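You operate a simulated robot arm through the tools that you are given. There is no shell and no other tool.

Carry out the task below with a simulated robot arm. There is one attempt and no reset: what you move stays moved.

TASK
Switch off the grey base, move the green module to socket 57, fit the black one in 27, switch on.
Fine: power off while modules move; the other module stays in the rack. Where these are worked on the way, their far stop is far enough and under half their travel is too little: rocker on the grey base.
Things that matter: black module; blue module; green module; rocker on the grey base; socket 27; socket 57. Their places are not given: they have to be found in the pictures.

Only the result counts: the job must be done as asked and must still hold three seconds after the hand-in. Knocking over, shifting, dropping, spilling or breaking anything else fails it.

THE ROBOT
A 7-joint arm with a two-finger parallel gripper, fixed in place. Base frame: the origin is at the foot of the arm, x ahead of it, y to its left, z up; the work surface is at about z = 75. Lengths are in cm, angles in degrees, forces in N, time in s.
With the tool pointing down near the work surface it reaches from about 40 to 90 cm from the base axis. Its first joint turns from -17.0 to 126.0 degrees. Payload 1.57 kg.
The tool frame sits at the grasp point between the pads (the TCP): z along the fingers, y along the line on which they close. The tips reach 3 cm beyond it. Largest opening 8 cm; finger width 1.7, thickness 1.2; the body of the gripper, 4 by 8.2 cm, starts 8 cm behind the TCP.
Orientation is told as [roll, pitch, yaw] about the base's x, y, z axes, in that order, counted from this pose: with the fingers straight down and closing along the base's y, the tool's x points along the base's -x, its y along +y and its z along -z.

THE INTERFACE
- The arm moves only by the tool move_arm. Its argument "moves" is a list of rows, each an object (a shift or turn left out is 0, a gripper value left out holds the last) with "delta_rot": the turn, a rotation vector about the tool's x, y, z in degrees, a list of three; "dp": the shift along the tool's x, y, z in cm, a list of three; "hand": the closure in counts, from 0 (fully open) to 255 (shut). In form: [{"delta_rot": [ax, ay, az], "dp": [tx, ty, tz], "hand": hand}, ...]. A call has 1 to 20 rows; each row shifts and turns the commanded pose from where the row before left it, along the tool's axes as they then stand. Rows are played at 5 a second. More than 5 cm and 8.6 degrees between two rows, or a gripper value outside its range, and nothing of the call is played. A pose out of reach is approached as far as the arm can. The call stops where the force on the tool passes 90 N (or 10 N more than at its start, if that is more) or the arm is blocked; 0.2 s more then pass. The fingers move at their own pace (about 4.5 cm/s each) and stop on an object; they squeeze with about 33 N. The grip force told is the motor's: it shows also when the fingers shut on nothing. Time passes only in rows, and 0.2 s behind the last, so rows that do not move let the fingers close. It gives the time, the measured TCP pose, the force on the tool (base axes), the opening and the grip force at its end, in the units of the frame above (readings bear some noise), with the torque about the TCP (base axes, N m) and any sound that the robot's microphone picked up.
- Cameras (640 x 400 px; columns grow to the right, rows downward): "scene" is fixed at [21.81, -64.97, 138.59]; the picture's right is [0.76, -0.65, 0.00], its down [-0.37, -0.43, -0.82] and it looks along [0.54, 0.62, -0.57] (base axes); focal length 310 px, centre (320, 200). "wrist" rides on the gripper at [7.2, -0.7, -12.2] in the tool frame; the picture's right is [0.09, 1.00, 0.00], its down [-0.84, 0.08, -0.54] and it looks along [-0.54, 0.05, 0.84] (tool axes); focal length 238 px, centre (320, 200).
- grab_frame(camera): a new picture of that camera. No time passes.
- move_column(by): slides the trunk up (or, below 0, down) by that many cm; the arm rides with it, the base frame stays. It gives what a move gives, with no picture.
- pixel_to_xyz(camera, pixels): for up to 12 pixels [column, row] of the newest picture of that camera ("zoom" is the newest enlarged one), the place [x, y, z] in the base frame of the surface seen there, good to about 0.2 cm. No time passes.
- inspect(camera, box): a new picture of the part [left, top, right, bottom] of that camera's present view, enlarged. No time passes.
- job_done(): hands the job in; it is judged then, once.

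Leave the gripper open and the arm clear of the work at the hand-in unless told otherwise.

The tools are called as a command line: name --argument value ..., lists and objects as JSON in quotes. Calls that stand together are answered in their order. move_arm: Moves the arm, as the interface text tells. Its arguments: {"type":"object","properties":{"moves":{"type":"array","items":{"type":"object","properties":{"delta_rot":{"type":"array","items":{"type":"number"}},"dp":{"type":"array","items":{"type":"number"}},"hand":{"type":"number"}}}}},"required":["moves"]} The other tools are called the same way: move_column (by) slides the trunk up or down; grab_frame (camera) takes a picture; pixel_to_xyz (camera, pixels) gives the place of the surface under pixels of a picture; inspect (camera, box) takes an enlarged picture of a part of a camera's view; job_done () hands the job in.

At the start:

```text
t: 0.0
position: [70.8, -3.55, 106.11]
tool_rot: [-0.1, 0.0, -0.1]
wrist_force: [-0.7, -0.2, -0.3]
ft_torque: [0.04, -0.03, -0.01]
opening: 7.99
grasp_force: 0.0
trunk travel left (down, up): [-72.5, 6.5]
```

scene: 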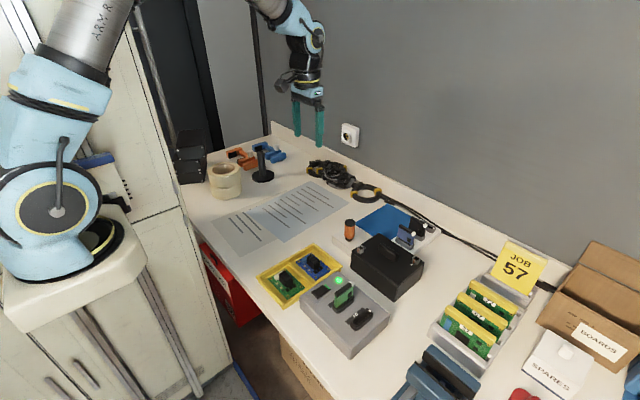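
wrist: 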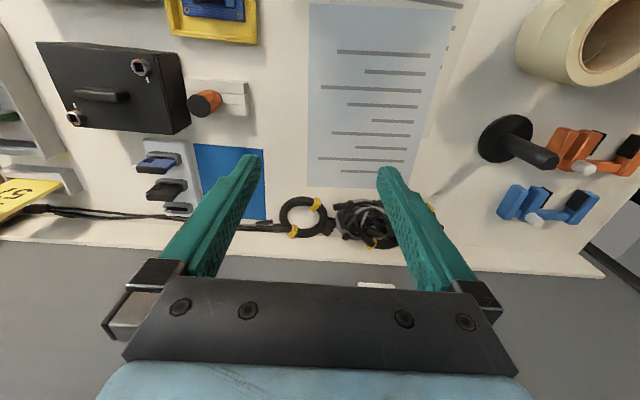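

I see the grey base near (345,315), with a lit green lamp and modules on it. There is a yellow tray with two modules near (300,275), a rack with green boards near (480,315), and a "JOB 57" sign. I'll enlarge the relevant parts first.

inspect --camera "scene" --box '[250, 240, 410, 370]'

inspect --camera "scene" --box '[330, 190, 560, 380]'

```text
3.08 times, centred on (330, 305) of scene
```

zoom: 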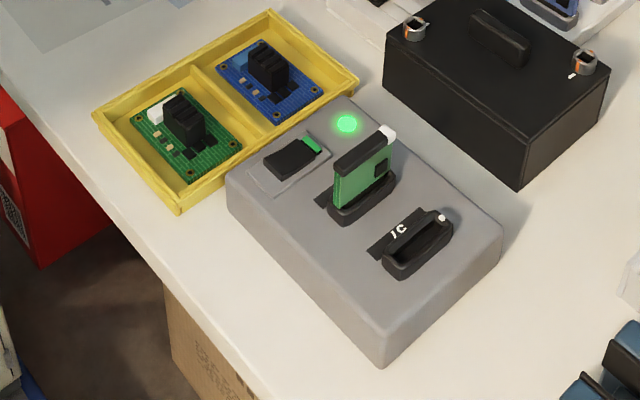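

```text
2.11 times, centred on (445, 285) of scene
```

zoom: 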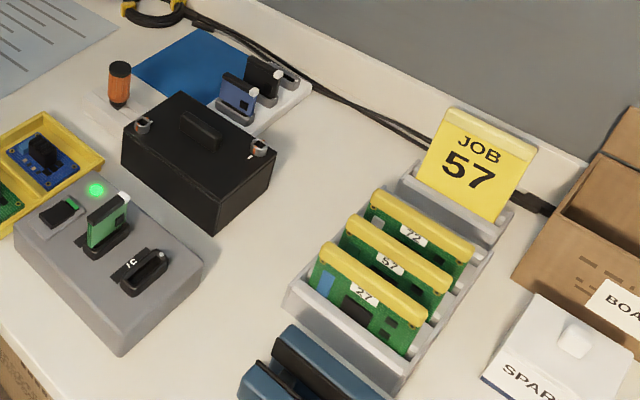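

There is a small rack with a blue module, a black module and a free place around (425,230). The green module is in one socket on the grey base, and the other socket is empty. I'll enlarge further to read the socket labels.

inspect --camera "scene" --box '[320, 270, 380, 330]'

inspect --camera "scene" --box '[380, 200, 450, 260]'

inspect --camera "wrist" --box '[20, 30, 280, 230]'

```text
6.67 times, centred on (350, 300) of scene
```

zoom: 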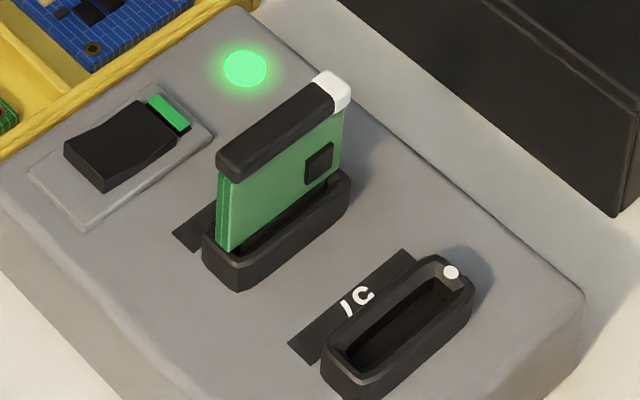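

```text
6.67 times, centred on (415, 230) of scene
```

zoom: 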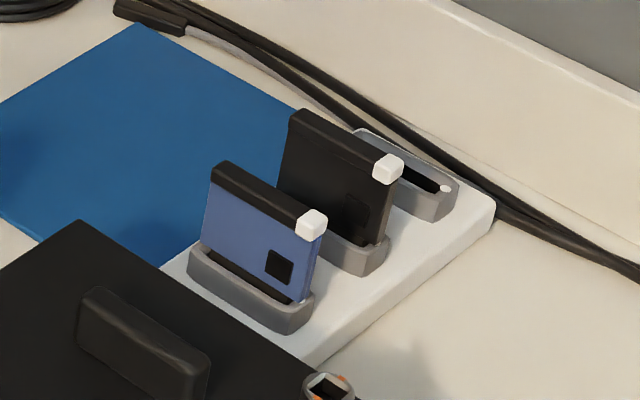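

```text
2.00 times, centred on (150, 130) of wrist
```

zoom: 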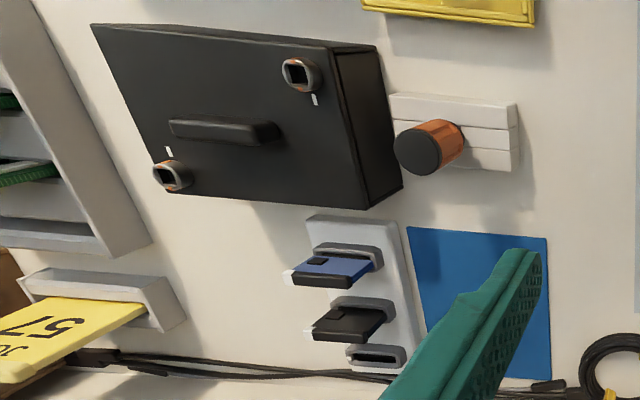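

The modules have a white mark at one end, and the sockets have a white dot at one end, so orientation matters. Next I'll measure positions on the grey base, using a fresh zoom.

inspect --camera "scene" --box '[295, 265, 395, 365]'

```text
4.00 times, centred on (345, 315) of scene
```

zoom: 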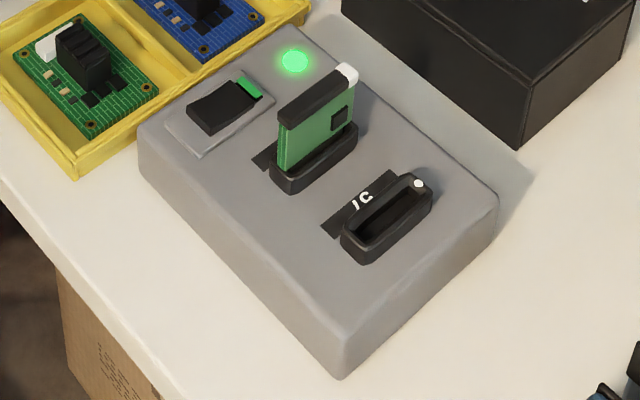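

pixel_to_xyz --camera "zoom" --pixels '[[198, 120], [228, 100], [247, 88], [295, 62], [346, 72], [285, 103], [318, 90], [418, 184], [362, 238], [385, 210], [340, 340], [490, 200]]'

pixel_to_xyz --camera "scene" --pixels '[[399, 228], [414, 233], [411, 220], [425, 225], [425, 222], [436, 228], [404, 243], [375, 258], [384, 240], [408, 263], [300, 298], [505, 265]]'

```text
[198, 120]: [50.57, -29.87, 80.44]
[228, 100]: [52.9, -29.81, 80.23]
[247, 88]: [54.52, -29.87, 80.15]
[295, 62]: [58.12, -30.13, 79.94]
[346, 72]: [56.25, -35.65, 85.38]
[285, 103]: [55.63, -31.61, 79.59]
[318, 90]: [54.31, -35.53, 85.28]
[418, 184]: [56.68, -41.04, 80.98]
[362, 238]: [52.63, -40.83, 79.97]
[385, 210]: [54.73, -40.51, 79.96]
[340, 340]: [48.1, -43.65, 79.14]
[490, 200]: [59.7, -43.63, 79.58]
```

```text
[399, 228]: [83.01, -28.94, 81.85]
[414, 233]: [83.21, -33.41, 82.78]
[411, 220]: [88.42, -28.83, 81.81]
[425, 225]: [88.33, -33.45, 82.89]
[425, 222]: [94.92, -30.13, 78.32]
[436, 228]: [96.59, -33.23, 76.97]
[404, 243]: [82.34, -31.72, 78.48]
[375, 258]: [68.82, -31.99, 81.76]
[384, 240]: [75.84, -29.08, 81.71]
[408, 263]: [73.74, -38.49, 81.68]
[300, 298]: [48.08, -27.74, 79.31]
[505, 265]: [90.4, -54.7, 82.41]
```

The measurements so far:
- The grey base's top is at z≈79.5. The rocker is at about (52,-30) with its long side along x, and the lamp is at (58,-30).
- The green module's top is at about (54.3,-35.6,85.3). The empty socket is at about (54.7,-41).
- In the rack, blue is at x≈83 and black at x≈88.4, both with y≈-31.

I still need to read the labels, so I'll move the wrist camera in front of the grey base, staying high.

move_arm --moves '[{"dp": [3, -3.15, 0]}, {"dp": [3, -3.15, 0]}, {"dp": [3, -3.15, 0]}, {"dp": [3, -3.15, 0]}, {"dp": [3, -3.15, 0]}, {"dp": [3, -3.15, 0]}, {"dp": [3, -3.15, 0]}, {"dp": [3, -3.15, 0]}, {"dp": [3, -3.15, 0]}, {"dp": [3, -3.15, 0]}]'

```text
t: 2.2
position: [40.6, -35.01, 106.28]
tool_rot: [0.0, 0.0, 0.0]
wrist_force: [-0.3, -0.2, 0.4]
ft_torque: [-0.01, 0.0, -0.01]
opening: 7.99
grasp_force: 0.2
trunk travel left (down, up): [-72.5, 6.5]
```

The arm is now at (40.6,-35,106.3). Next is a wrist picture of the grey base.

grab_frame --camera "wrist"

grab_frame --camera "scene"

```text
taken
```

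wrist: 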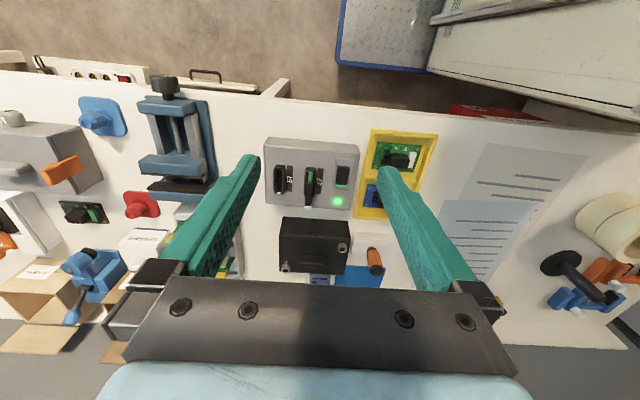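

```text
taken
```

scene: 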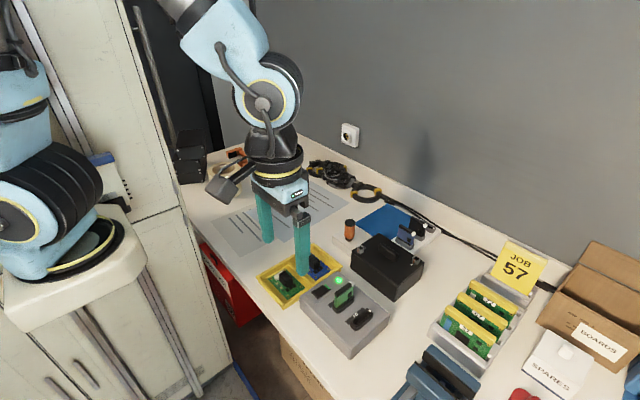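

I can see the base from above, with the empty socket at (280,180), the green module at (310,185), the rocker at (343,175) and the lamp at (338,201). I'll enlarge the labels.

inspect --camera "wrist" --box '[260, 130, 365, 215]'

```text
4.71 times, centred on (312, 172) of wrist
```

zoom: 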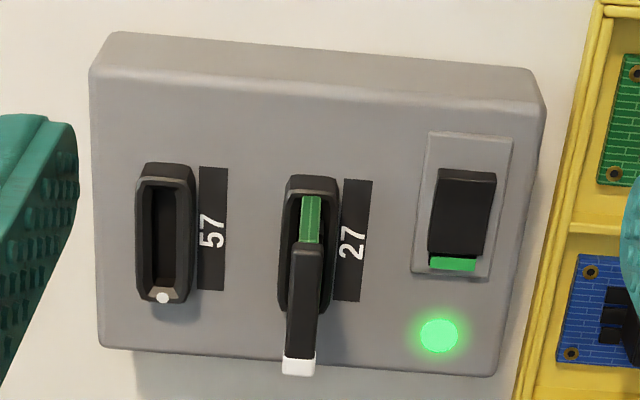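

The green module sits in socket 27, and socket 57 is empty with its dot at the +x end. Now I'll measure the rocker's shape to see which end stands up.

inspect --camera "wrist" --box '[325, 155, 360, 200]'

inspect --camera "scene" --box '[300, 275, 340, 305]'

```text
8.89 times, centred on (342, 178) of wrist
```

zoom: 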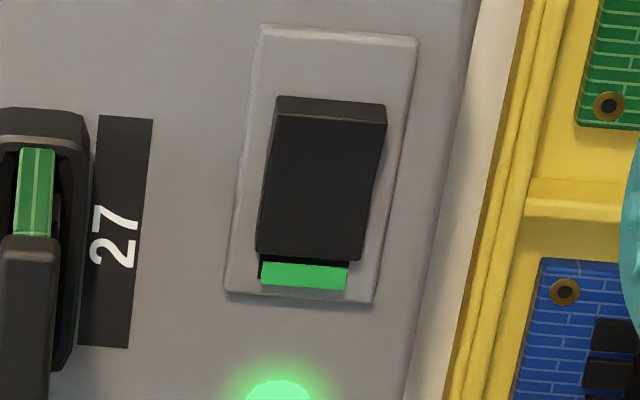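

```text
13.33 times, centred on (320, 290) of scene
```

zoom: 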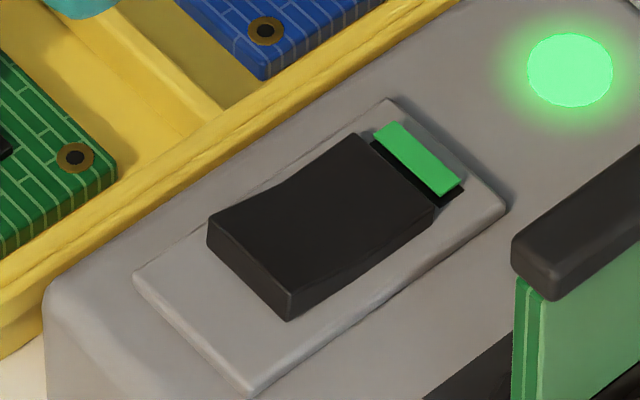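

pixel_to_xyz --camera "zoom" --pixels '[[285, 285], [225, 215], [250, 240], [330, 200], [320, 235], [380, 165], [420, 200], [360, 145], [420, 160], [170, 280], [260, 360], [480, 200]]'

```text
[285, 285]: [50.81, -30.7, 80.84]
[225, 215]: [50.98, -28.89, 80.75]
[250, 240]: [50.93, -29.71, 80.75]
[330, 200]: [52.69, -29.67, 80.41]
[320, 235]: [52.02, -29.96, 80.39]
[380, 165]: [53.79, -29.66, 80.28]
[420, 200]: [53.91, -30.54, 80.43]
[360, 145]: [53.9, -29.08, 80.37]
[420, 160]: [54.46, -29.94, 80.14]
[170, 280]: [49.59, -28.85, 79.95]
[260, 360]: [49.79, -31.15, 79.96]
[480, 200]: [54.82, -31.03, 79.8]
```

The rocker spans x≈50.7–54 and is centred at y≈-29.8. Its -x end stands up at z≈80.8, while the +x end is at ≈80.35. Pressing the -x end should switch it off. I'll shut the fingers and hover above that end.

move_arm --moves '[{"dp": [-2.0, 1.04, 3.2], "hand": 255}, {"dp": [-2.0, 1.04, 3.2], "hand": 255}, {"dp": [-2.0, 1.04, 3.2]}, {"dp": [-2.0, 1.04, 3.2]}, {"dp": [-2.0, 1.04, 3.2]}, {}, {}, {}, {}]'

```text
t: 4.2
position: [50.89, -29.93, 90.21]
tool_rot: [0.1, 0.0, -0.1]
wrist_force: [-0.1, -1.1, 0.6]
ft_torque: [-0.03, 0.01, 0.0]
opening: 0.0
grasp_force: 21.5
trunk travel left (down, up): [-72.5, 6.5]
```

The fingers are shut and I'm above the raised end, with the tips at z≈87.2. I'll lower to tips ≈81.6 and check with a picture.

move_arm --moves '[{"dp": [0.1, 0.05, 2.8]}, {"dp": [0.1, 0.05, 2.7]}, {}]'

inspect --camera "scene" --box '[280, 250, 370, 310]'

grab_frame --camera "wrist"

```text
t: 5.0
position: [50.69, -29.99, 84.73]
tool_rot: [0.0, 0.0, -0.1]
wrist_force: [-0.7, -0.2, -0.5]
ft_torque: [0.01, -0.03, 0.01]
opening: 0.0
grasp_force: 20.9
trunk travel left (down, up): [-72.5, 6.5]
```

```text
6.67 times, centred on (325, 280) of scene
```

zoom: 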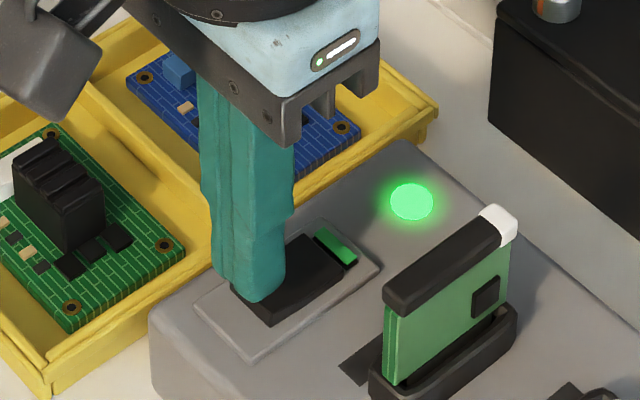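

```text
taken
```

wrist: 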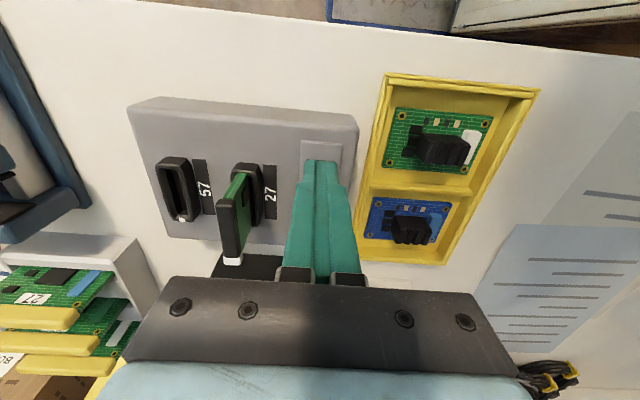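

The tips are right over the raised end, and the lamp is lit. I'll press down in small steps.

move_arm --moves '[{"dp": [0, 0.1, 0.5]}, {"dp": [0, 0, 0.3]}, {"dp": [0, 0, 0.2]}, {"dp": [0, 0, 0.15]}, {"dp": [0, 0, 0.15]}, {}]'

inspect --camera "scene" --box '[280, 250, 370, 310]'

```text
t: 6.4
position: [50.65, -29.75, 83.35]
tool_rot: [0.1, 0.0, -0.2]
wrist_force: [0.5, -0.2, 1.6]
ft_torque: [0.04, -0.03, -0.01]
opening: 0.0
grasp_force: 21.2
trunk travel left (down, up): [-72.5, 6.5]
heard: click
```

```text
6.67 times, centred on (325, 280) of scene
```

zoom: 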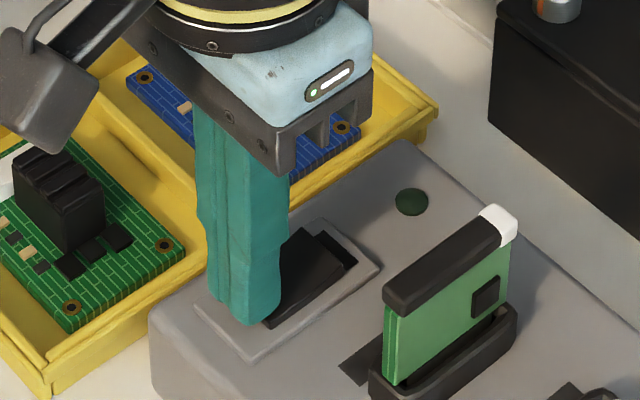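

I heard a click, the lamp is dark and the green strip is hidden. I'll press slightly further to seat it at the stop, then back off.

move_arm --moves '[{"dp": [0, 0, 0.1]}, {"dp": [0, 0, 0.05]}, {}]'

```text
t: 7.2
position: [50.65, -29.61, 83.38]
tool_rot: [-0.2, -0.1, 0.0]
wrist_force: [-1.3, 0.1, 22.1]
ft_torque: [-0.01, -0.18, -0.12]
opening: 0.01
grasp_force: 21.3
trunk travel left (down, up): [-72.5, 6.5]
```

The force rose to 22 N, so the rocker is at its far stop. I'll lift off and open the fingers while rising.

move_arm --moves '[{"dp": [0, 0, -1.0]}, {"dp": [0, 0, -3]}, {"dp": [0, 0, -4]}, {"dp": [0, 0, -4]}, {"hand": 0}, {}, {}, {}, {}]'

inspect --camera "scene" --box '[295, 260, 395, 325]'

grab_frame --camera "wrist"

```text
t: 9.2
position: [50.43, -29.8, 95.27]
tool_rot: [-0.1, 0.0, -0.1]
wrist_force: [0.5, 0.2, -0.8]
ft_torque: [0.02, 0.03, -0.05]
opening: 7.99
grasp_force: 0.1
trunk travel left (down, up): [-72.5, 6.5]
```

```text
6.15 times, centred on (345, 292) of scene
```

zoom: 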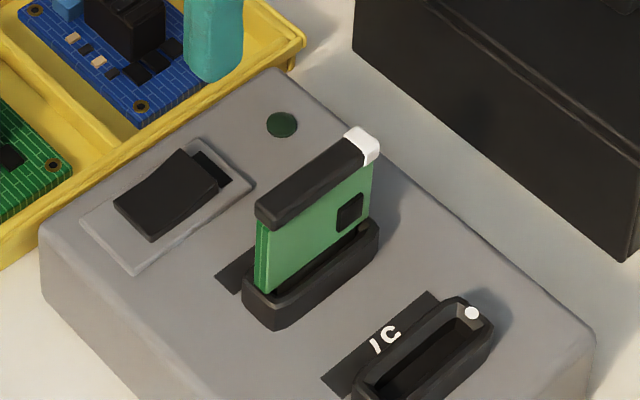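

```text
taken
```

wrist: 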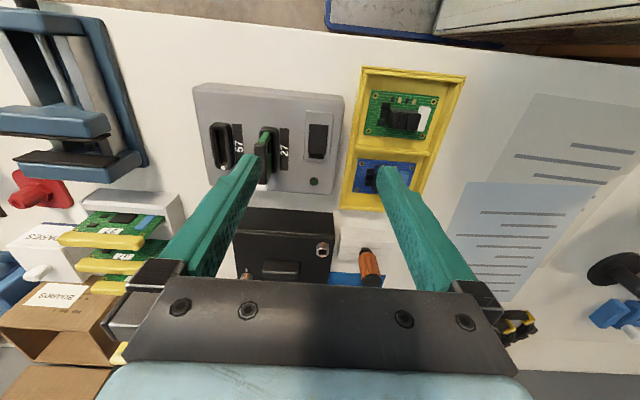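

The power is off. Now I'll measure the green module and both sockets on this zoom. The module's handle runs from about (270,213) to (362,145), and socket 57's dot is at (471,313).

pixel_to_xyz --camera "zoom" --pixels '[[262, 208], [285, 218], [275, 200], [340, 150], [360, 160], [364, 140], [378, 155], [270, 250], [330, 235], [262, 285], [375, 235], [471, 313]]'

inspect --camera "scene" --box '[325, 265, 385, 330]'

```text
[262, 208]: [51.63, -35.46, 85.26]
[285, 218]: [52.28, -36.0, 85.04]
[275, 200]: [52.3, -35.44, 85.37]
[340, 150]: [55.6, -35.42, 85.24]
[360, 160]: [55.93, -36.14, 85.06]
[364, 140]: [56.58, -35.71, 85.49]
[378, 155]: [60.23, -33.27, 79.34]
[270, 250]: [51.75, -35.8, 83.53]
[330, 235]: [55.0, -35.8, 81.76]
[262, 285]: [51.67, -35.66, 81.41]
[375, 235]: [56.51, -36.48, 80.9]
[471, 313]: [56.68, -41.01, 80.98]
```

```text
6.15 times, centred on (355, 298) of scene
```

zoom: 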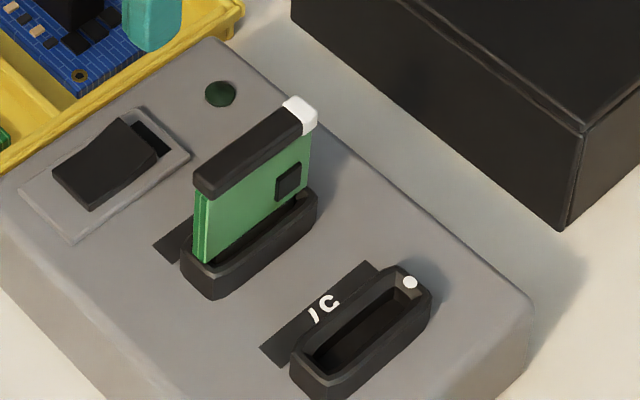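

Next I'll measure the socket 57 rim and slot, plus the edges of the green module's handle.

pixel_to_xyz --camera "zoom" --pixels '[[295, 352], [320, 366], [395, 272], [428, 292], [350, 325], [410, 283], [340, 305], [375, 340], [197, 183], [207, 193], [300, 127], [307, 130]]'

pixel_to_xyz --camera "wrist" --pixels '[[215, 125], [228, 130], [220, 165], [232, 160], [222, 145], [263, 128], [272, 133], [262, 182], [283, 160], [250, 145], [222, 168], [310, 140]]'

```text
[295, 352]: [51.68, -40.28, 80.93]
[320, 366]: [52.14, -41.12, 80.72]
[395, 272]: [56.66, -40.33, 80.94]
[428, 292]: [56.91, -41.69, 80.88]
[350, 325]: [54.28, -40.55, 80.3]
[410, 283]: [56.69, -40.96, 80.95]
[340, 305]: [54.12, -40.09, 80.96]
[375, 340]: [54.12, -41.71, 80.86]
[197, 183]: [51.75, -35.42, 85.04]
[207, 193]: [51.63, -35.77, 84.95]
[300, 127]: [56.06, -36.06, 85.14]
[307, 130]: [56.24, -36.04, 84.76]
```

```text
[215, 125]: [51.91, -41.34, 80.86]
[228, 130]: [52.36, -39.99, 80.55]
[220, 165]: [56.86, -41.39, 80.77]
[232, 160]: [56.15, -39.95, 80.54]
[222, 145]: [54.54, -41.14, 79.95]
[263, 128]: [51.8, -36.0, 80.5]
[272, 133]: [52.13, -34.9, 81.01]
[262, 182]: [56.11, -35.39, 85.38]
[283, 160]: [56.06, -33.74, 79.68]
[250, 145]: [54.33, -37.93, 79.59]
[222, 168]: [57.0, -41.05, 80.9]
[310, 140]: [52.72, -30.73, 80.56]
```

I'll get an enlarged wrist view for better accuracy on where the sockets sit relative to each other.

inspect --camera "wrist" --box '[190, 100, 300, 200]'

```text
4.00 times, centred on (245, 150) of wrist
```

zoom: 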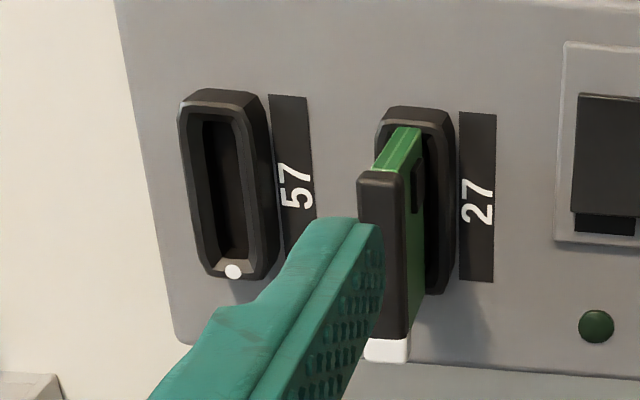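

pixel_to_xyz --camera "zoom" --pixels '[[270, 97], [304, 100], [463, 114], [495, 117], [288, 150], [478, 165], [302, 200], [494, 215], [233, 271], [184, 100], [263, 110], [228, 190]]'

pixel_to_xyz --camera "zoom" --pixels '[[452, 120], [440, 110], [385, 116], [447, 200], [437, 288], [442, 250], [205, 122], [235, 125], [250, 250], [215, 255], [195, 200], [256, 200]]'

```text
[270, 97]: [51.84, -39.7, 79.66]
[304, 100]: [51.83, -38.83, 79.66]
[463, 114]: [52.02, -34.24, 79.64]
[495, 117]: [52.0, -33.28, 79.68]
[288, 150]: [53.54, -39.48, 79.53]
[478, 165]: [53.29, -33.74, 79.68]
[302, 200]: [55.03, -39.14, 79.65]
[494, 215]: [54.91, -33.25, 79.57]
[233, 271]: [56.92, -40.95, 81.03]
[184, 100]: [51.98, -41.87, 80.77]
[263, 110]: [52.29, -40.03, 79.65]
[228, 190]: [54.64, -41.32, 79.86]
```

```text
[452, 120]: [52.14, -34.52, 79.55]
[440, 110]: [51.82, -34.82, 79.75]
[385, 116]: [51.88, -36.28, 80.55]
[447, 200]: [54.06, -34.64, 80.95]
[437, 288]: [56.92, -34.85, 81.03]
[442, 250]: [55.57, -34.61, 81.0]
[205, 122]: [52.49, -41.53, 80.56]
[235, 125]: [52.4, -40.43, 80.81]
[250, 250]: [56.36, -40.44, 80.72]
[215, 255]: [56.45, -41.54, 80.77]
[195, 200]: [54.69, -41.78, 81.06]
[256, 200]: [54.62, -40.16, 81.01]
```

The sockets lie about 5.5 cm apart along y: socket 27 is centred at y≈-35.5 and socket 57 at y≈-41.0, with x centre ≈54.4. I'll hover above the green module with the fingers half open.

move_arm --moves '[{"dp": [-1.9, -2.9, 1.6], "hand": 128}, {"dp": [-1.9, -2.9, 1.6]}, {}, {}]'

grab_frame --camera "wrist"

inspect --camera "scene" --box '[305, 240, 395, 320]'

```text
t: 10.2
position: [54.46, -35.52, 92.1]
tool_rot: [0.0, 0.0, -0.1]
wrist_force: [0.5, -0.3, -0.4]
ft_torque: [0.04, 0.01, 0.01]
opening: 3.98
grasp_force: 0.1
trunk travel left (down, up): [-72.5, 6.5]
```

```text
taken
```

wrist: 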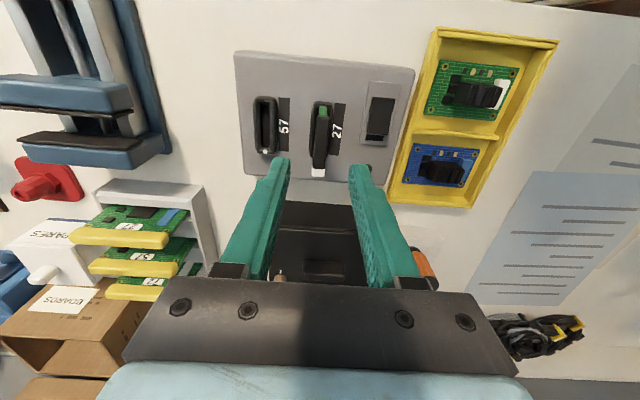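

```text
5.00 times, centred on (350, 280) of scene
```

zoom: 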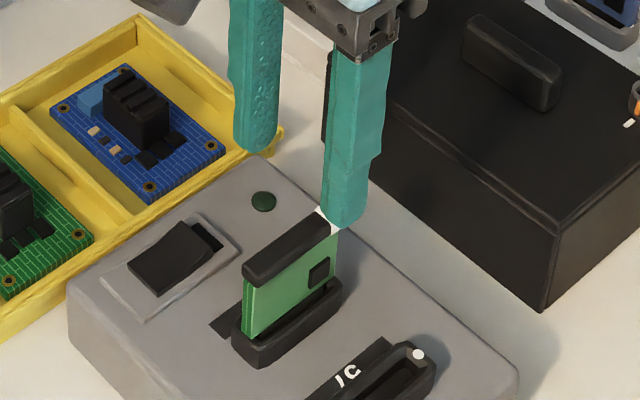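

The handle lies between the fingers in the wrist view, around (320,145). I'll check its exact position from this close view.

inspect --camera "wrist" --box '[280, 90, 360, 190]'

```text
4.00 times, centred on (320, 140) of wrist
```

zoom: 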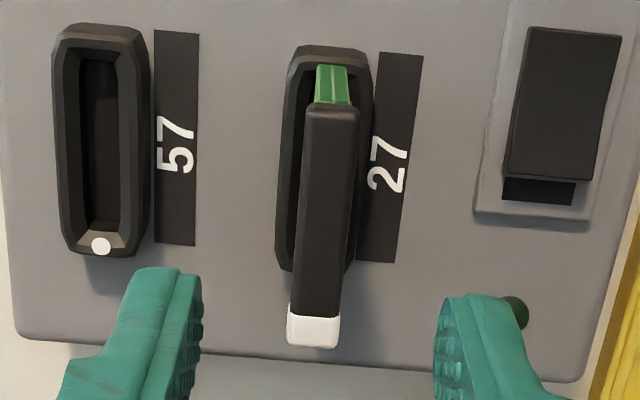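

pixel_to_xyz --camera "zoom" --pixels '[[311, 120], [351, 120], [302, 230], [342, 230], [297, 300], [338, 300], [330, 110], [313, 335], [325, 180], [320, 220], [292, 330], [334, 330]]'

pixel_to_xyz --camera "zoom" --pixels '[[60, 45], [140, 45], [60, 150], [142, 150], [72, 240], [140, 240], [100, 246], [285, 150], [368, 130], [290, 65], [365, 65], [282, 240]]'

```text
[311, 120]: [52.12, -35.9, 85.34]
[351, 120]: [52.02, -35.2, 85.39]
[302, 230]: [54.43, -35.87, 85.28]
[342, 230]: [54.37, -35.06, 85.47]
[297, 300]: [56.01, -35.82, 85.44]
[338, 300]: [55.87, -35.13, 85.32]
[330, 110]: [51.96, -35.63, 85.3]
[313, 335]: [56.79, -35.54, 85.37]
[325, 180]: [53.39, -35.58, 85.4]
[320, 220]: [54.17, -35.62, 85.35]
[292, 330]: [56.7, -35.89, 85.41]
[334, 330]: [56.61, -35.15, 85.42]
```

```text
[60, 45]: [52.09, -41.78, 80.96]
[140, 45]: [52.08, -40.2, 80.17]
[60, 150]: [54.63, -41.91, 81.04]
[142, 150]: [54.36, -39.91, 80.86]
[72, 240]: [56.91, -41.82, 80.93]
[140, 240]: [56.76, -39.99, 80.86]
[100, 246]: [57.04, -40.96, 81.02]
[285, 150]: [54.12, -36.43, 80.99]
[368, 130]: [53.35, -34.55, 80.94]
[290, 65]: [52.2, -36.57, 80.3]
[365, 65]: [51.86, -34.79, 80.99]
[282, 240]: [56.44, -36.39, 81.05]
```

The handle is centred at (54.3,-35.5) and is 0.8 wide, with its top at z 85.4. Socket 57 is centred at y≈-40.93. I'll lower so the pads are at handle height (TCP z≈85) and then close.

move_arm --moves '[{"dp": [0.05, 0, 2.5]}, {"dp": [0, 0, 2.5]}, {"dp": [0, 0, 1.2]}, {"dp": [0, 0, 0.9]}, {}]'

inspect --camera "scene" --box '[305, 240, 395, 320]'

```text
t: 11.4
position: [54.29, -35.53, 84.94]
tool_rot: [0.0, -0.1, 0.0]
wrist_force: [-0.1, -0.7, 0.0]
ft_torque: [0.03, -0.03, 0.02]
opening: 3.95
grasp_force: 0.0
trunk travel left (down, up): [-72.5, 6.5]
```

```text
5.00 times, centred on (350, 280) of scene
```

zoom: 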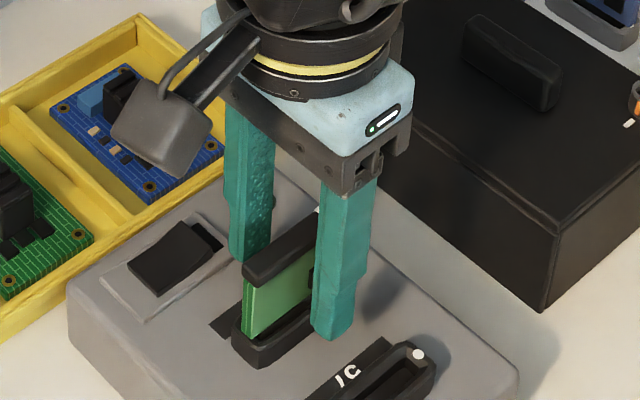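

The fingers straddle the handle with the tips above the rim. I'll close the hand.

move_arm --moves '[{"hand": 255}, {}, {}, {}, {}]'

```text
t: 12.6
position: [54.34, -35.41, 85.0]
tool_rot: [0.0, 0.0, -0.1]
wrist_force: [0.4, 3.7, -0.7]
ft_torque: [0.03, -0.01, 0.03]
opening: 0.99
grasp_force: 28.1
trunk travel left (down, up): [-72.5, 6.5]
```

The grip holds on the handle at opening 0.99. I'll lift slowly and watch the force.

move_arm --moves '[{"dp": [0, 0.05, -0.2]}, {"dp": [0, 0, -0.3]}, {"dp": [0, 0, -0.4]}, {"dp": [0, 0, -0.5]}, {}]'

inspect --camera "scene" --box '[305, 240, 395, 320]'

```text
t: 13.8
position: [54.35, -35.56, 86.21]
tool_rot: [0.1, 0.1, 0.0]
wrist_force: [0.8, -0.5, -0.1]
ft_torque: [0.01, -0.02, -0.02]
opening: 0.97
grasp_force: 27.8
trunk travel left (down, up): [-72.5, 6.5]
```

```text
5.00 times, centred on (350, 280) of scene
```

zoom: 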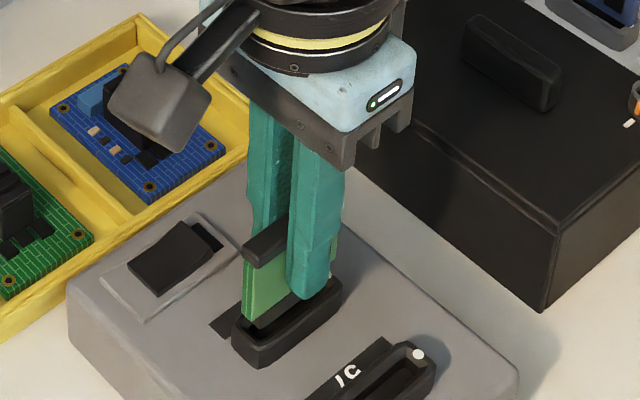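

It's coming out freely. I'll continue up about 5 cm and look.

move_arm --moves '[{"dp": [0, 0, -1.0]}, {"dp": [0, 0, -2.0]}, {"dp": [0, 0, -2.5]}, {}]'

inspect --camera "scene" --box '[305, 230, 395, 320]'

grab_frame --camera "wrist"

```text
t: 14.8
position: [54.29, -35.5, 91.93]
tool_rot: [-0.1, 0.0, -0.2]
wrist_force: [-0.3, 1.2, 0.4]
ft_torque: [0.04, 0.04, -0.01]
opening: 0.97
grasp_force: 27.7
trunk travel left (down, up): [-72.5, 6.5]
```

```text
4.44 times, centred on (350, 275) of scene
```

zoom: 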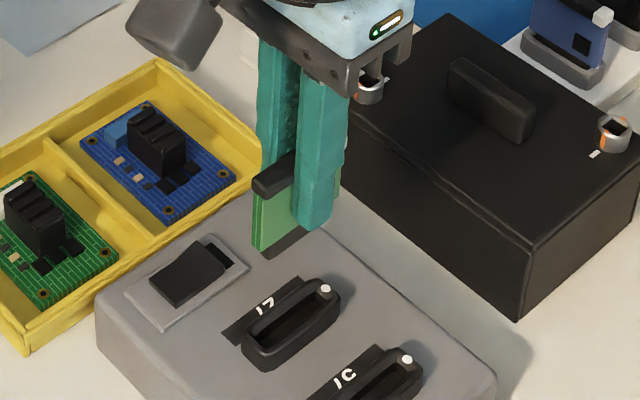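

```text
taken
```

wrist: 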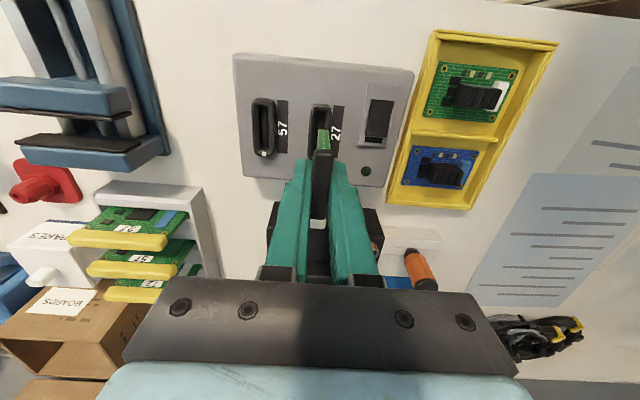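

The green module is free, and socket 27's dot is also at its +x end. I'll measure the two dots and rims on the same zoom to get the exact offset between sockets.

inspect --camera "scene" --box '[345, 285, 385, 335]'

```text
8.00 times, centred on (365, 310) of scene
```

zoom: 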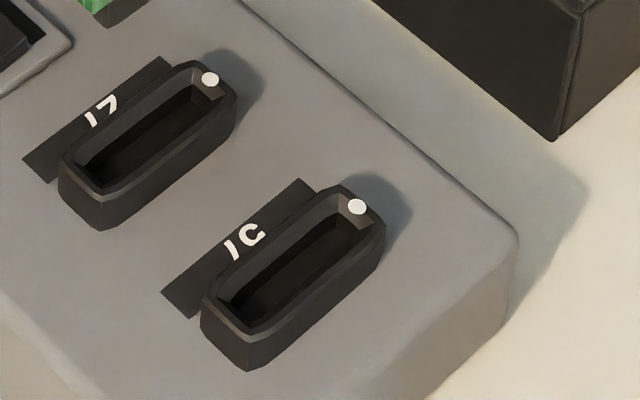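

pixel_to_xyz --camera "zoom" --pixels '[[210, 79], [357, 207], [165, 60], [303, 183], [25, 157], [164, 291], [63, 160], [205, 298], [102, 200], [247, 336], [233, 97], [381, 226]]'

pixel_to_xyz --camera "zoom" --pixels '[[210, 79], [357, 207], [210, 78], [357, 206], [185, 66], [330, 192], [120, 115], [264, 248], [180, 142], [326, 275], [75, 168], [217, 305]]'

```text
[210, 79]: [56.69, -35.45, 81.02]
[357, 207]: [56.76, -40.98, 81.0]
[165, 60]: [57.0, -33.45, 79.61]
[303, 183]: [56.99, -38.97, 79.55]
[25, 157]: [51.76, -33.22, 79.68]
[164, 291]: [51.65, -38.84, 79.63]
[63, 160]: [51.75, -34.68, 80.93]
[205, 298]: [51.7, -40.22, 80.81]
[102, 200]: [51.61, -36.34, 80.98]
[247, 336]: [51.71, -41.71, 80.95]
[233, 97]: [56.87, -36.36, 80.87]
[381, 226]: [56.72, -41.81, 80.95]
```

```text
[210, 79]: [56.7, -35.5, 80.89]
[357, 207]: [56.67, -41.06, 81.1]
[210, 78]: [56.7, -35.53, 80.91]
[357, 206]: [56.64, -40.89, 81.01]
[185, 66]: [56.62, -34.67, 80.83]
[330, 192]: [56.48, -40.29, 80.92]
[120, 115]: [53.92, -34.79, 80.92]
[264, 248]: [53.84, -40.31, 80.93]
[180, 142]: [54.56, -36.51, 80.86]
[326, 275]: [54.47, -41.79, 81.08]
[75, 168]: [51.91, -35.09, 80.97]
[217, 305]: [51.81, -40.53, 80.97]
```

The offset from socket 27 to 57 is about (-0.05,-5.5). The module is seated when the TCP is at z≈84.95. I'll shift over socket 57 and lower to just above the rim.

move_arm --moves '[{"dp": [0, -2.0, 0]}, {"dp": [0.05, -2.0, 0]}, {"dp": [0, -1.5, 0]}, {"dp": [0, 0, 2.0]}, {"dp": [0, 0, 2.0]}, {}]'

inspect --camera "scene" --box '[325, 265, 395, 335]'

inspect --camera "wrist" --box '[250, 80, 390, 230]'

```text
t: 16.2
position: [54.23, -40.79, 87.99]
tool_rot: [0.0, 0.0, -0.1]
wrist_force: [0.4, 0.7, 0.2]
ft_torque: [-0.02, 0.03, 0.01]
opening: 0.96
grasp_force: 27.8
trunk travel left (down, up): [-72.5, 6.5]
```

```text
5.71 times, centred on (360, 300) of scene
```

zoom: 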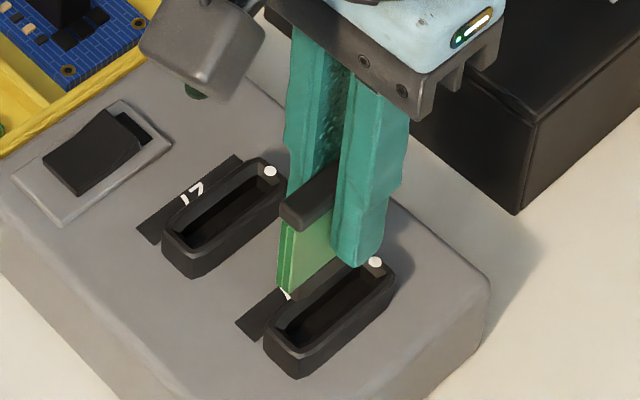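

```text
2.67 times, centred on (320, 155) of wrist
```

zoom: 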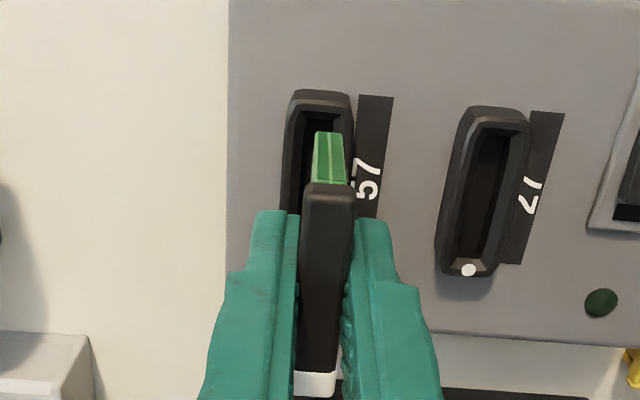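

The measured y is -40.79, though I expected -41.0. I'll wait a moment and read again before lowering.

move_arm --moves '[{}, {}]'

pixel_to_xyz --camera "zoom" --pixels '[[310, 230], [350, 230], [330, 260], [318, 160], [342, 160], [330, 350], [290, 115], [350, 110], [286, 180], [468, 270]]'

```text
t: 16.8
position: [54.2, -40.92, 87.94]
tool_rot: [-0.1, 0.0, 0.0]
wrist_force: [-0.7, 0.1, 0.0]
ft_torque: [-0.02, 0.0, -0.01]
opening: 0.98
grasp_force: 27.9
trunk travel left (down, up): [-72.5, 6.5]
```

```text
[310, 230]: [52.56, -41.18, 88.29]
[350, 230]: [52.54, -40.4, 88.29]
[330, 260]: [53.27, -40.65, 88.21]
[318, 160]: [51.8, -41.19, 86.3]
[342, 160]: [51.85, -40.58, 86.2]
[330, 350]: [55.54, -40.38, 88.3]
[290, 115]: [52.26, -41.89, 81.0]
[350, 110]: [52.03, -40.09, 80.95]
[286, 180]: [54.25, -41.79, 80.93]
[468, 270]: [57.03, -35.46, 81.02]
```

The readings scatter by about ±0.1 around y≈-40.9, which is within the socket's lead-in. I'll lower slowly into the socket.

move_arm --moves '[{"dp": [0, 0, 0.6]}, {"dp": [0, 0, 0.5]}, {"dp": [0, 0, 0.3]}, {"dp": [0, 0, 0.3]}, {}]'

inspect --camera "scene" --box '[325, 265, 395, 335]'

```text
t: 18.0
position: [54.32, -40.94, 86.24]
tool_rot: [-0.1, 0.0, -0.1]
wrist_force: [0.6, -0.3, -0.5]
ft_torque: [-0.01, 0.02, 0.02]
opening: 0.99
grasp_force: 27.7
trunk travel left (down, up): [-72.5, 6.5]
```

```text
5.71 times, centred on (360, 300) of scene
```

zoom: 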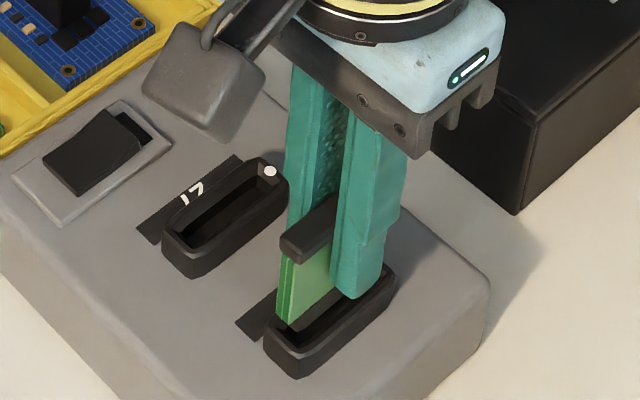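

No contact force at z 86.24. I'll continue slowly to the seating height.

move_arm --moves '[{"dp": [0, 0, 0.3]}, {"dp": [0, 0, 0.3]}, {"dp": [0, 0, 0.2]}, {"dp": [0, 0, 0.2]}, {}]'

inspect --camera "scene" --box '[325, 265, 395, 335]'

```text
t: 19.2
position: [54.46, -40.99, 85.08]
tool_rot: [0.1, 0.0, -0.1]
wrist_force: [0.0, -0.4, 0.0]
ft_torque: [-0.01, -0.01, 0.0]
opening: 0.96
grasp_force: 27.9
trunk travel left (down, up): [-72.5, 6.5]
```

```text
5.71 times, centred on (360, 300) of scene
```

zoom: 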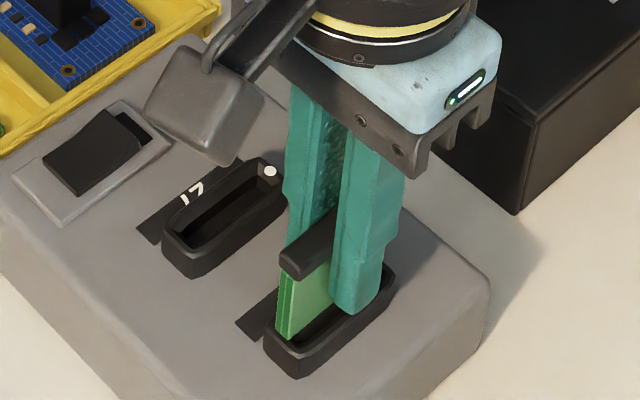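

It's in the slot with no force. I'll lower in small steps until it bottoms.

move_arm --moves '[{"dp": [0, 0, 0.1]}, {"dp": [0, 0, 0.05]}, {}]'

```text
t: 20.0
position: [54.3, -40.81, 85.17]
tool_rot: [-0.1, -0.1, -0.1]
wrist_force: [-0.4, 1.7, 14.8]
ft_torque: [0.04, 0.15, -0.01]
opening: 0.96
grasp_force: 27.8
trunk travel left (down, up): [-72.5, 6.5]
```

There is contact at 14.8 N. I'll press a bit further to make sure it's fully seated.

move_arm --moves '[{"dp": [0, 0, 0.05]}, {"dp": [0, 0, 0.05]}, {}]'

```text
t: 20.8
position: [54.37, -41.03, 84.98]
tool_rot: [-0.1, -0.1, 0.1]
wrist_force: [2.0, 5.7, 30.8]
ft_torque: [0.01, 0.06, -0.04]
opening: 0.99
grasp_force: 28.4
trunk travel left (down, up): [-72.5, 6.5]
```

inspect --camera "scene" --box '[340, 275, 390, 325]'

inspect --camera "wrist" --box '[250, 80, 390, 230]'

```text
8.00 times, centred on (365, 300) of scene
```

zoom: 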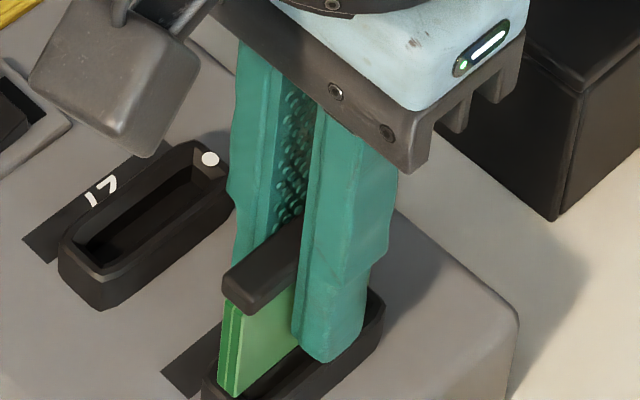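

```text
2.67 times, centred on (320, 155) of wrist
```

zoom: 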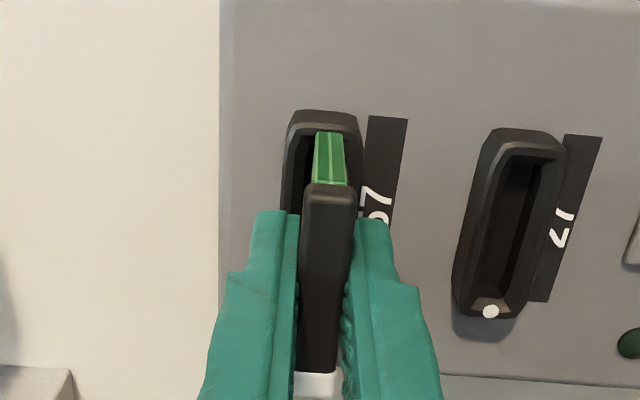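

It looks level and well down. I'll press slightly more to see whether it still moves or simply builds force.

move_arm --moves '[{"dp": [0, 0.05, 0.05]}, {"dp": [0, 0, 0.05]}, {}]'

```text
t: 21.6
position: [54.46, -40.99, 85.05]
tool_rot: [-0.2, -0.2, -0.1]
wrist_force: [5.0, 0.0, 43.5]
ft_torque: [0.0, 0.09, 0.03]
opening: 1.0
grasp_force: 27.8
trunk travel left (down, up): [-72.5, 6.5]
```

The force rises with no further travel, so it's bottomed. I'll relieve the pressure, open partly, then lift straight up.

move_arm --moves '[{"dp": [0, 0, -0.2]}, {"hand": 155}, {}, {}, {}]'

inspect --camera "scene" --box '[325, 265, 395, 335]'

```text
t: 22.8
position: [54.3, -41.02, 84.94]
tool_rot: [0.1, 0.0, -0.1]
wrist_force: [-1.5, -0.2, -0.2]
ft_torque: [0.02, -0.02, 0.0]
opening: 3.15
grasp_force: 0.0
trunk travel left (down, up): [-72.5, 6.5]
```

```text
5.71 times, centred on (360, 300) of scene
```

zoom: 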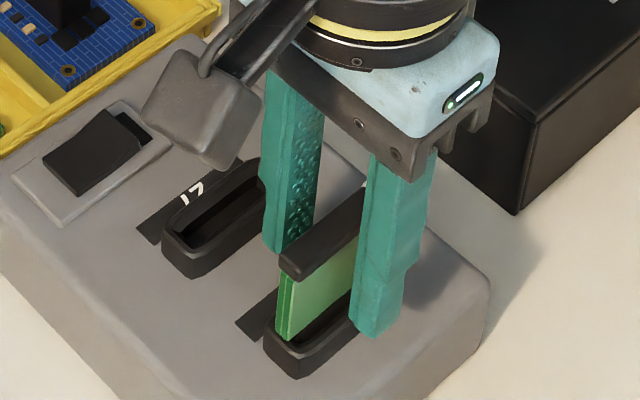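

The module stands on its own in socket 57. I'll lift away and check it.

move_arm --moves '[{"dp": [0, 0, -2]}, {"dp": [0, 0, -3]}, {"dp": [0, 0, -4]}, {"dp": [0, 0, -4]}, {"dp": [0, 0, -4]}, {}]'

inspect --camera "scene" --box '[325, 265, 395, 335]'

```text
t: 24.2
position: [54.45, -40.87, 102.1]
tool_rot: [0.0, 0.0, -0.1]
wrist_force: [0.6, -0.5, 0.6]
ft_torque: [0.01, 0.0, 0.0]
opening: 3.14
grasp_force: 0.1
trunk travel left (down, up): [-72.5, 6.5]
```

```text
5.71 times, centred on (360, 300) of scene
```

zoom: 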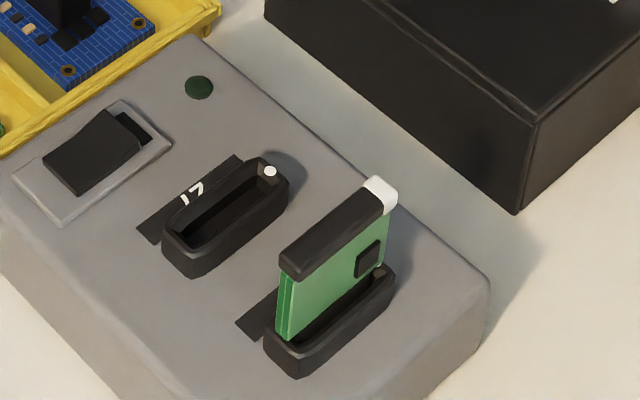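

pixel_to_xyz --camera "zoom" --pixels '[[300, 255], [340, 215], [375, 190], [380, 188], [285, 252], [355, 200], [290, 262], [305, 275], [375, 210]]'

```text
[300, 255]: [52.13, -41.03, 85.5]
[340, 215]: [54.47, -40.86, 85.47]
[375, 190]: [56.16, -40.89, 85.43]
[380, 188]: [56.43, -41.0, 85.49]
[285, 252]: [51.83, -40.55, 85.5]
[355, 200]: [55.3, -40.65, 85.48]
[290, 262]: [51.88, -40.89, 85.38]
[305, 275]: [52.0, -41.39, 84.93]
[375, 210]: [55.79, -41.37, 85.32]
```

The handle top now reads about 85.48, against about 85.35 before in socket 27. I want to check whether it's fully seated, so I'll place the wrist camera at the same relative pose as before and compare.

move_arm --moves '[{"dp": [0, 0, 3.5], "hand": 128}, {"dp": [0, 0, 3.5]}, {"dp": [0, 0, 3.0]}, {}, {}]'

inspect --camera "wrist" --box '[280, 90, 360, 190]'

```text
t: 25.4
position: [54.42, -40.92, 91.99]
tool_rot: [0.0, 0.1, -0.1]
wrist_force: [-0.1, -0.1, 0.3]
ft_torque: [-0.02, 0.01, 0.0]
opening: 3.99
grasp_force: 0.1
trunk travel left (down, up): [-72.5, 6.5]
```

```text
4.00 times, centred on (320, 140) of wrist
```

zoom: 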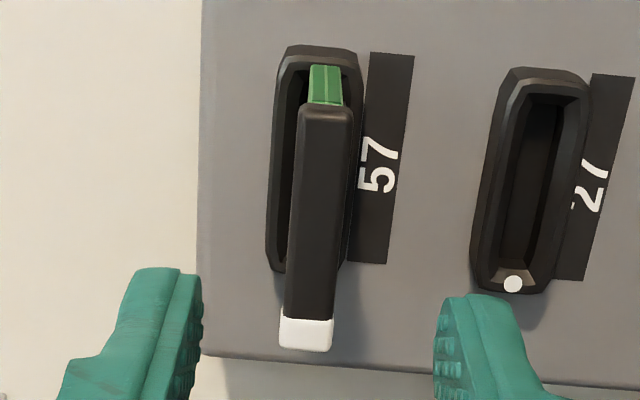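

pixel_to_xyz --camera "zoom" --pixels '[[307, 120], [345, 120], [300, 230], [337, 230], [295, 300], [330, 300], [325, 110], [305, 340], [322, 180], [318, 220], [318, 150], [312, 260]]'

pixel_to_xyz --camera "zoom" --pixels '[[320, 120], [320, 140], [318, 160], [318, 200], [315, 240], [312, 270], [310, 290], [305, 335], [420, 100], [420, 200], [430, 250], [250, 200]]'

```text
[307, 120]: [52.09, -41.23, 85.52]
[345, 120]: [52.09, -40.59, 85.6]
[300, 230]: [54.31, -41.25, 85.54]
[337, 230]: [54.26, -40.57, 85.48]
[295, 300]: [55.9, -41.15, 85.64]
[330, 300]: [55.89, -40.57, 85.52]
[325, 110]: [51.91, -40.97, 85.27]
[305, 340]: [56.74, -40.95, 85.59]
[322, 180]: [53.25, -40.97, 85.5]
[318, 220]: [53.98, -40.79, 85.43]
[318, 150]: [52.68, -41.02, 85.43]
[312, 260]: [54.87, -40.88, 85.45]
```

```text
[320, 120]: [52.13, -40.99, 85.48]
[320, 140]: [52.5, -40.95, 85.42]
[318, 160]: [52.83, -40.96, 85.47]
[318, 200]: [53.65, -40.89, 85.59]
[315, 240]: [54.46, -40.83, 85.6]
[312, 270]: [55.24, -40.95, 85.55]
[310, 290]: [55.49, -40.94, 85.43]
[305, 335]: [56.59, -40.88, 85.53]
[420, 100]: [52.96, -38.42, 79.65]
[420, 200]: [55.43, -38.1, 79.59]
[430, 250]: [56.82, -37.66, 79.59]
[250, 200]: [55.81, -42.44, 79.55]
```

The handle is about 0.15 cm higher than it was in socket 27 (85.52 against 85.37), so it isn't fully home yet. I'll shut the fingers and press on top of the handle, starting just above it.

move_arm --moves '[{"dp": [0.1, 0, 0], "hand": 255}, {}, {}, {}, {"dp": [0, 0, 1.5]}, {"dp": [0, 0, 1.2]}, {"dp": [0, 0, 0.5]}, {}]'

inspect --camera "scene" --box '[325, 255, 395, 335]'

```text
t: 27.2
position: [54.28, -40.78, 88.82]
tool_rot: [0.0, 0.0, -0.2]
wrist_force: [0.0, -0.5, -0.2]
ft_torque: [0.01, 0.0, 0.01]
opening: 0.02
grasp_force: 21.0
trunk travel left (down, up): [-72.5, 6.5]
```

```text
5.00 times, centred on (360, 295) of scene
```

zoom: 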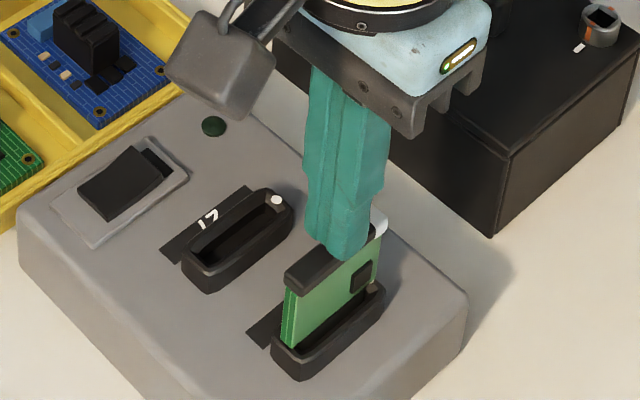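

The tips are just above the handle's middle. I'll press down in fine steps.

move_arm --moves '[{"dp": [0, 0, 0.15]}, {"dp": [0, 0, 0.1]}, {"dp": [0, 0, 0.1]}, {"dp": [0, 0, 0.1]}, {}]'

```text
t: 28.4
position: [54.19, -40.92, 88.41]
tool_rot: [0.0, 0.0, 0.0]
wrist_force: [0.4, -0.2, 5.2]
ft_torque: [0.03, -0.01, 0.01]
opening: 0.0
grasp_force: 21.4
trunk travel left (down, up): [-72.5, 6.5]
```

move_arm --moves '[{"dp": [0, 0, 0.1]}, {"dp": [0, 0, 0.1]}, {"dp": [0, 0, 0.1]}, {}]'

```text
t: 29.4
position: [54.23, -40.96, 88.36]
tool_rot: [-0.2, -0.1, -0.1]
wrist_force: [-0.1, 3.6, 45.3]
ft_torque: [0.06, 0.05, -0.01]
opening: 0.0
grasp_force: 21.1
trunk travel left (down, up): [-72.5, 6.5]
```

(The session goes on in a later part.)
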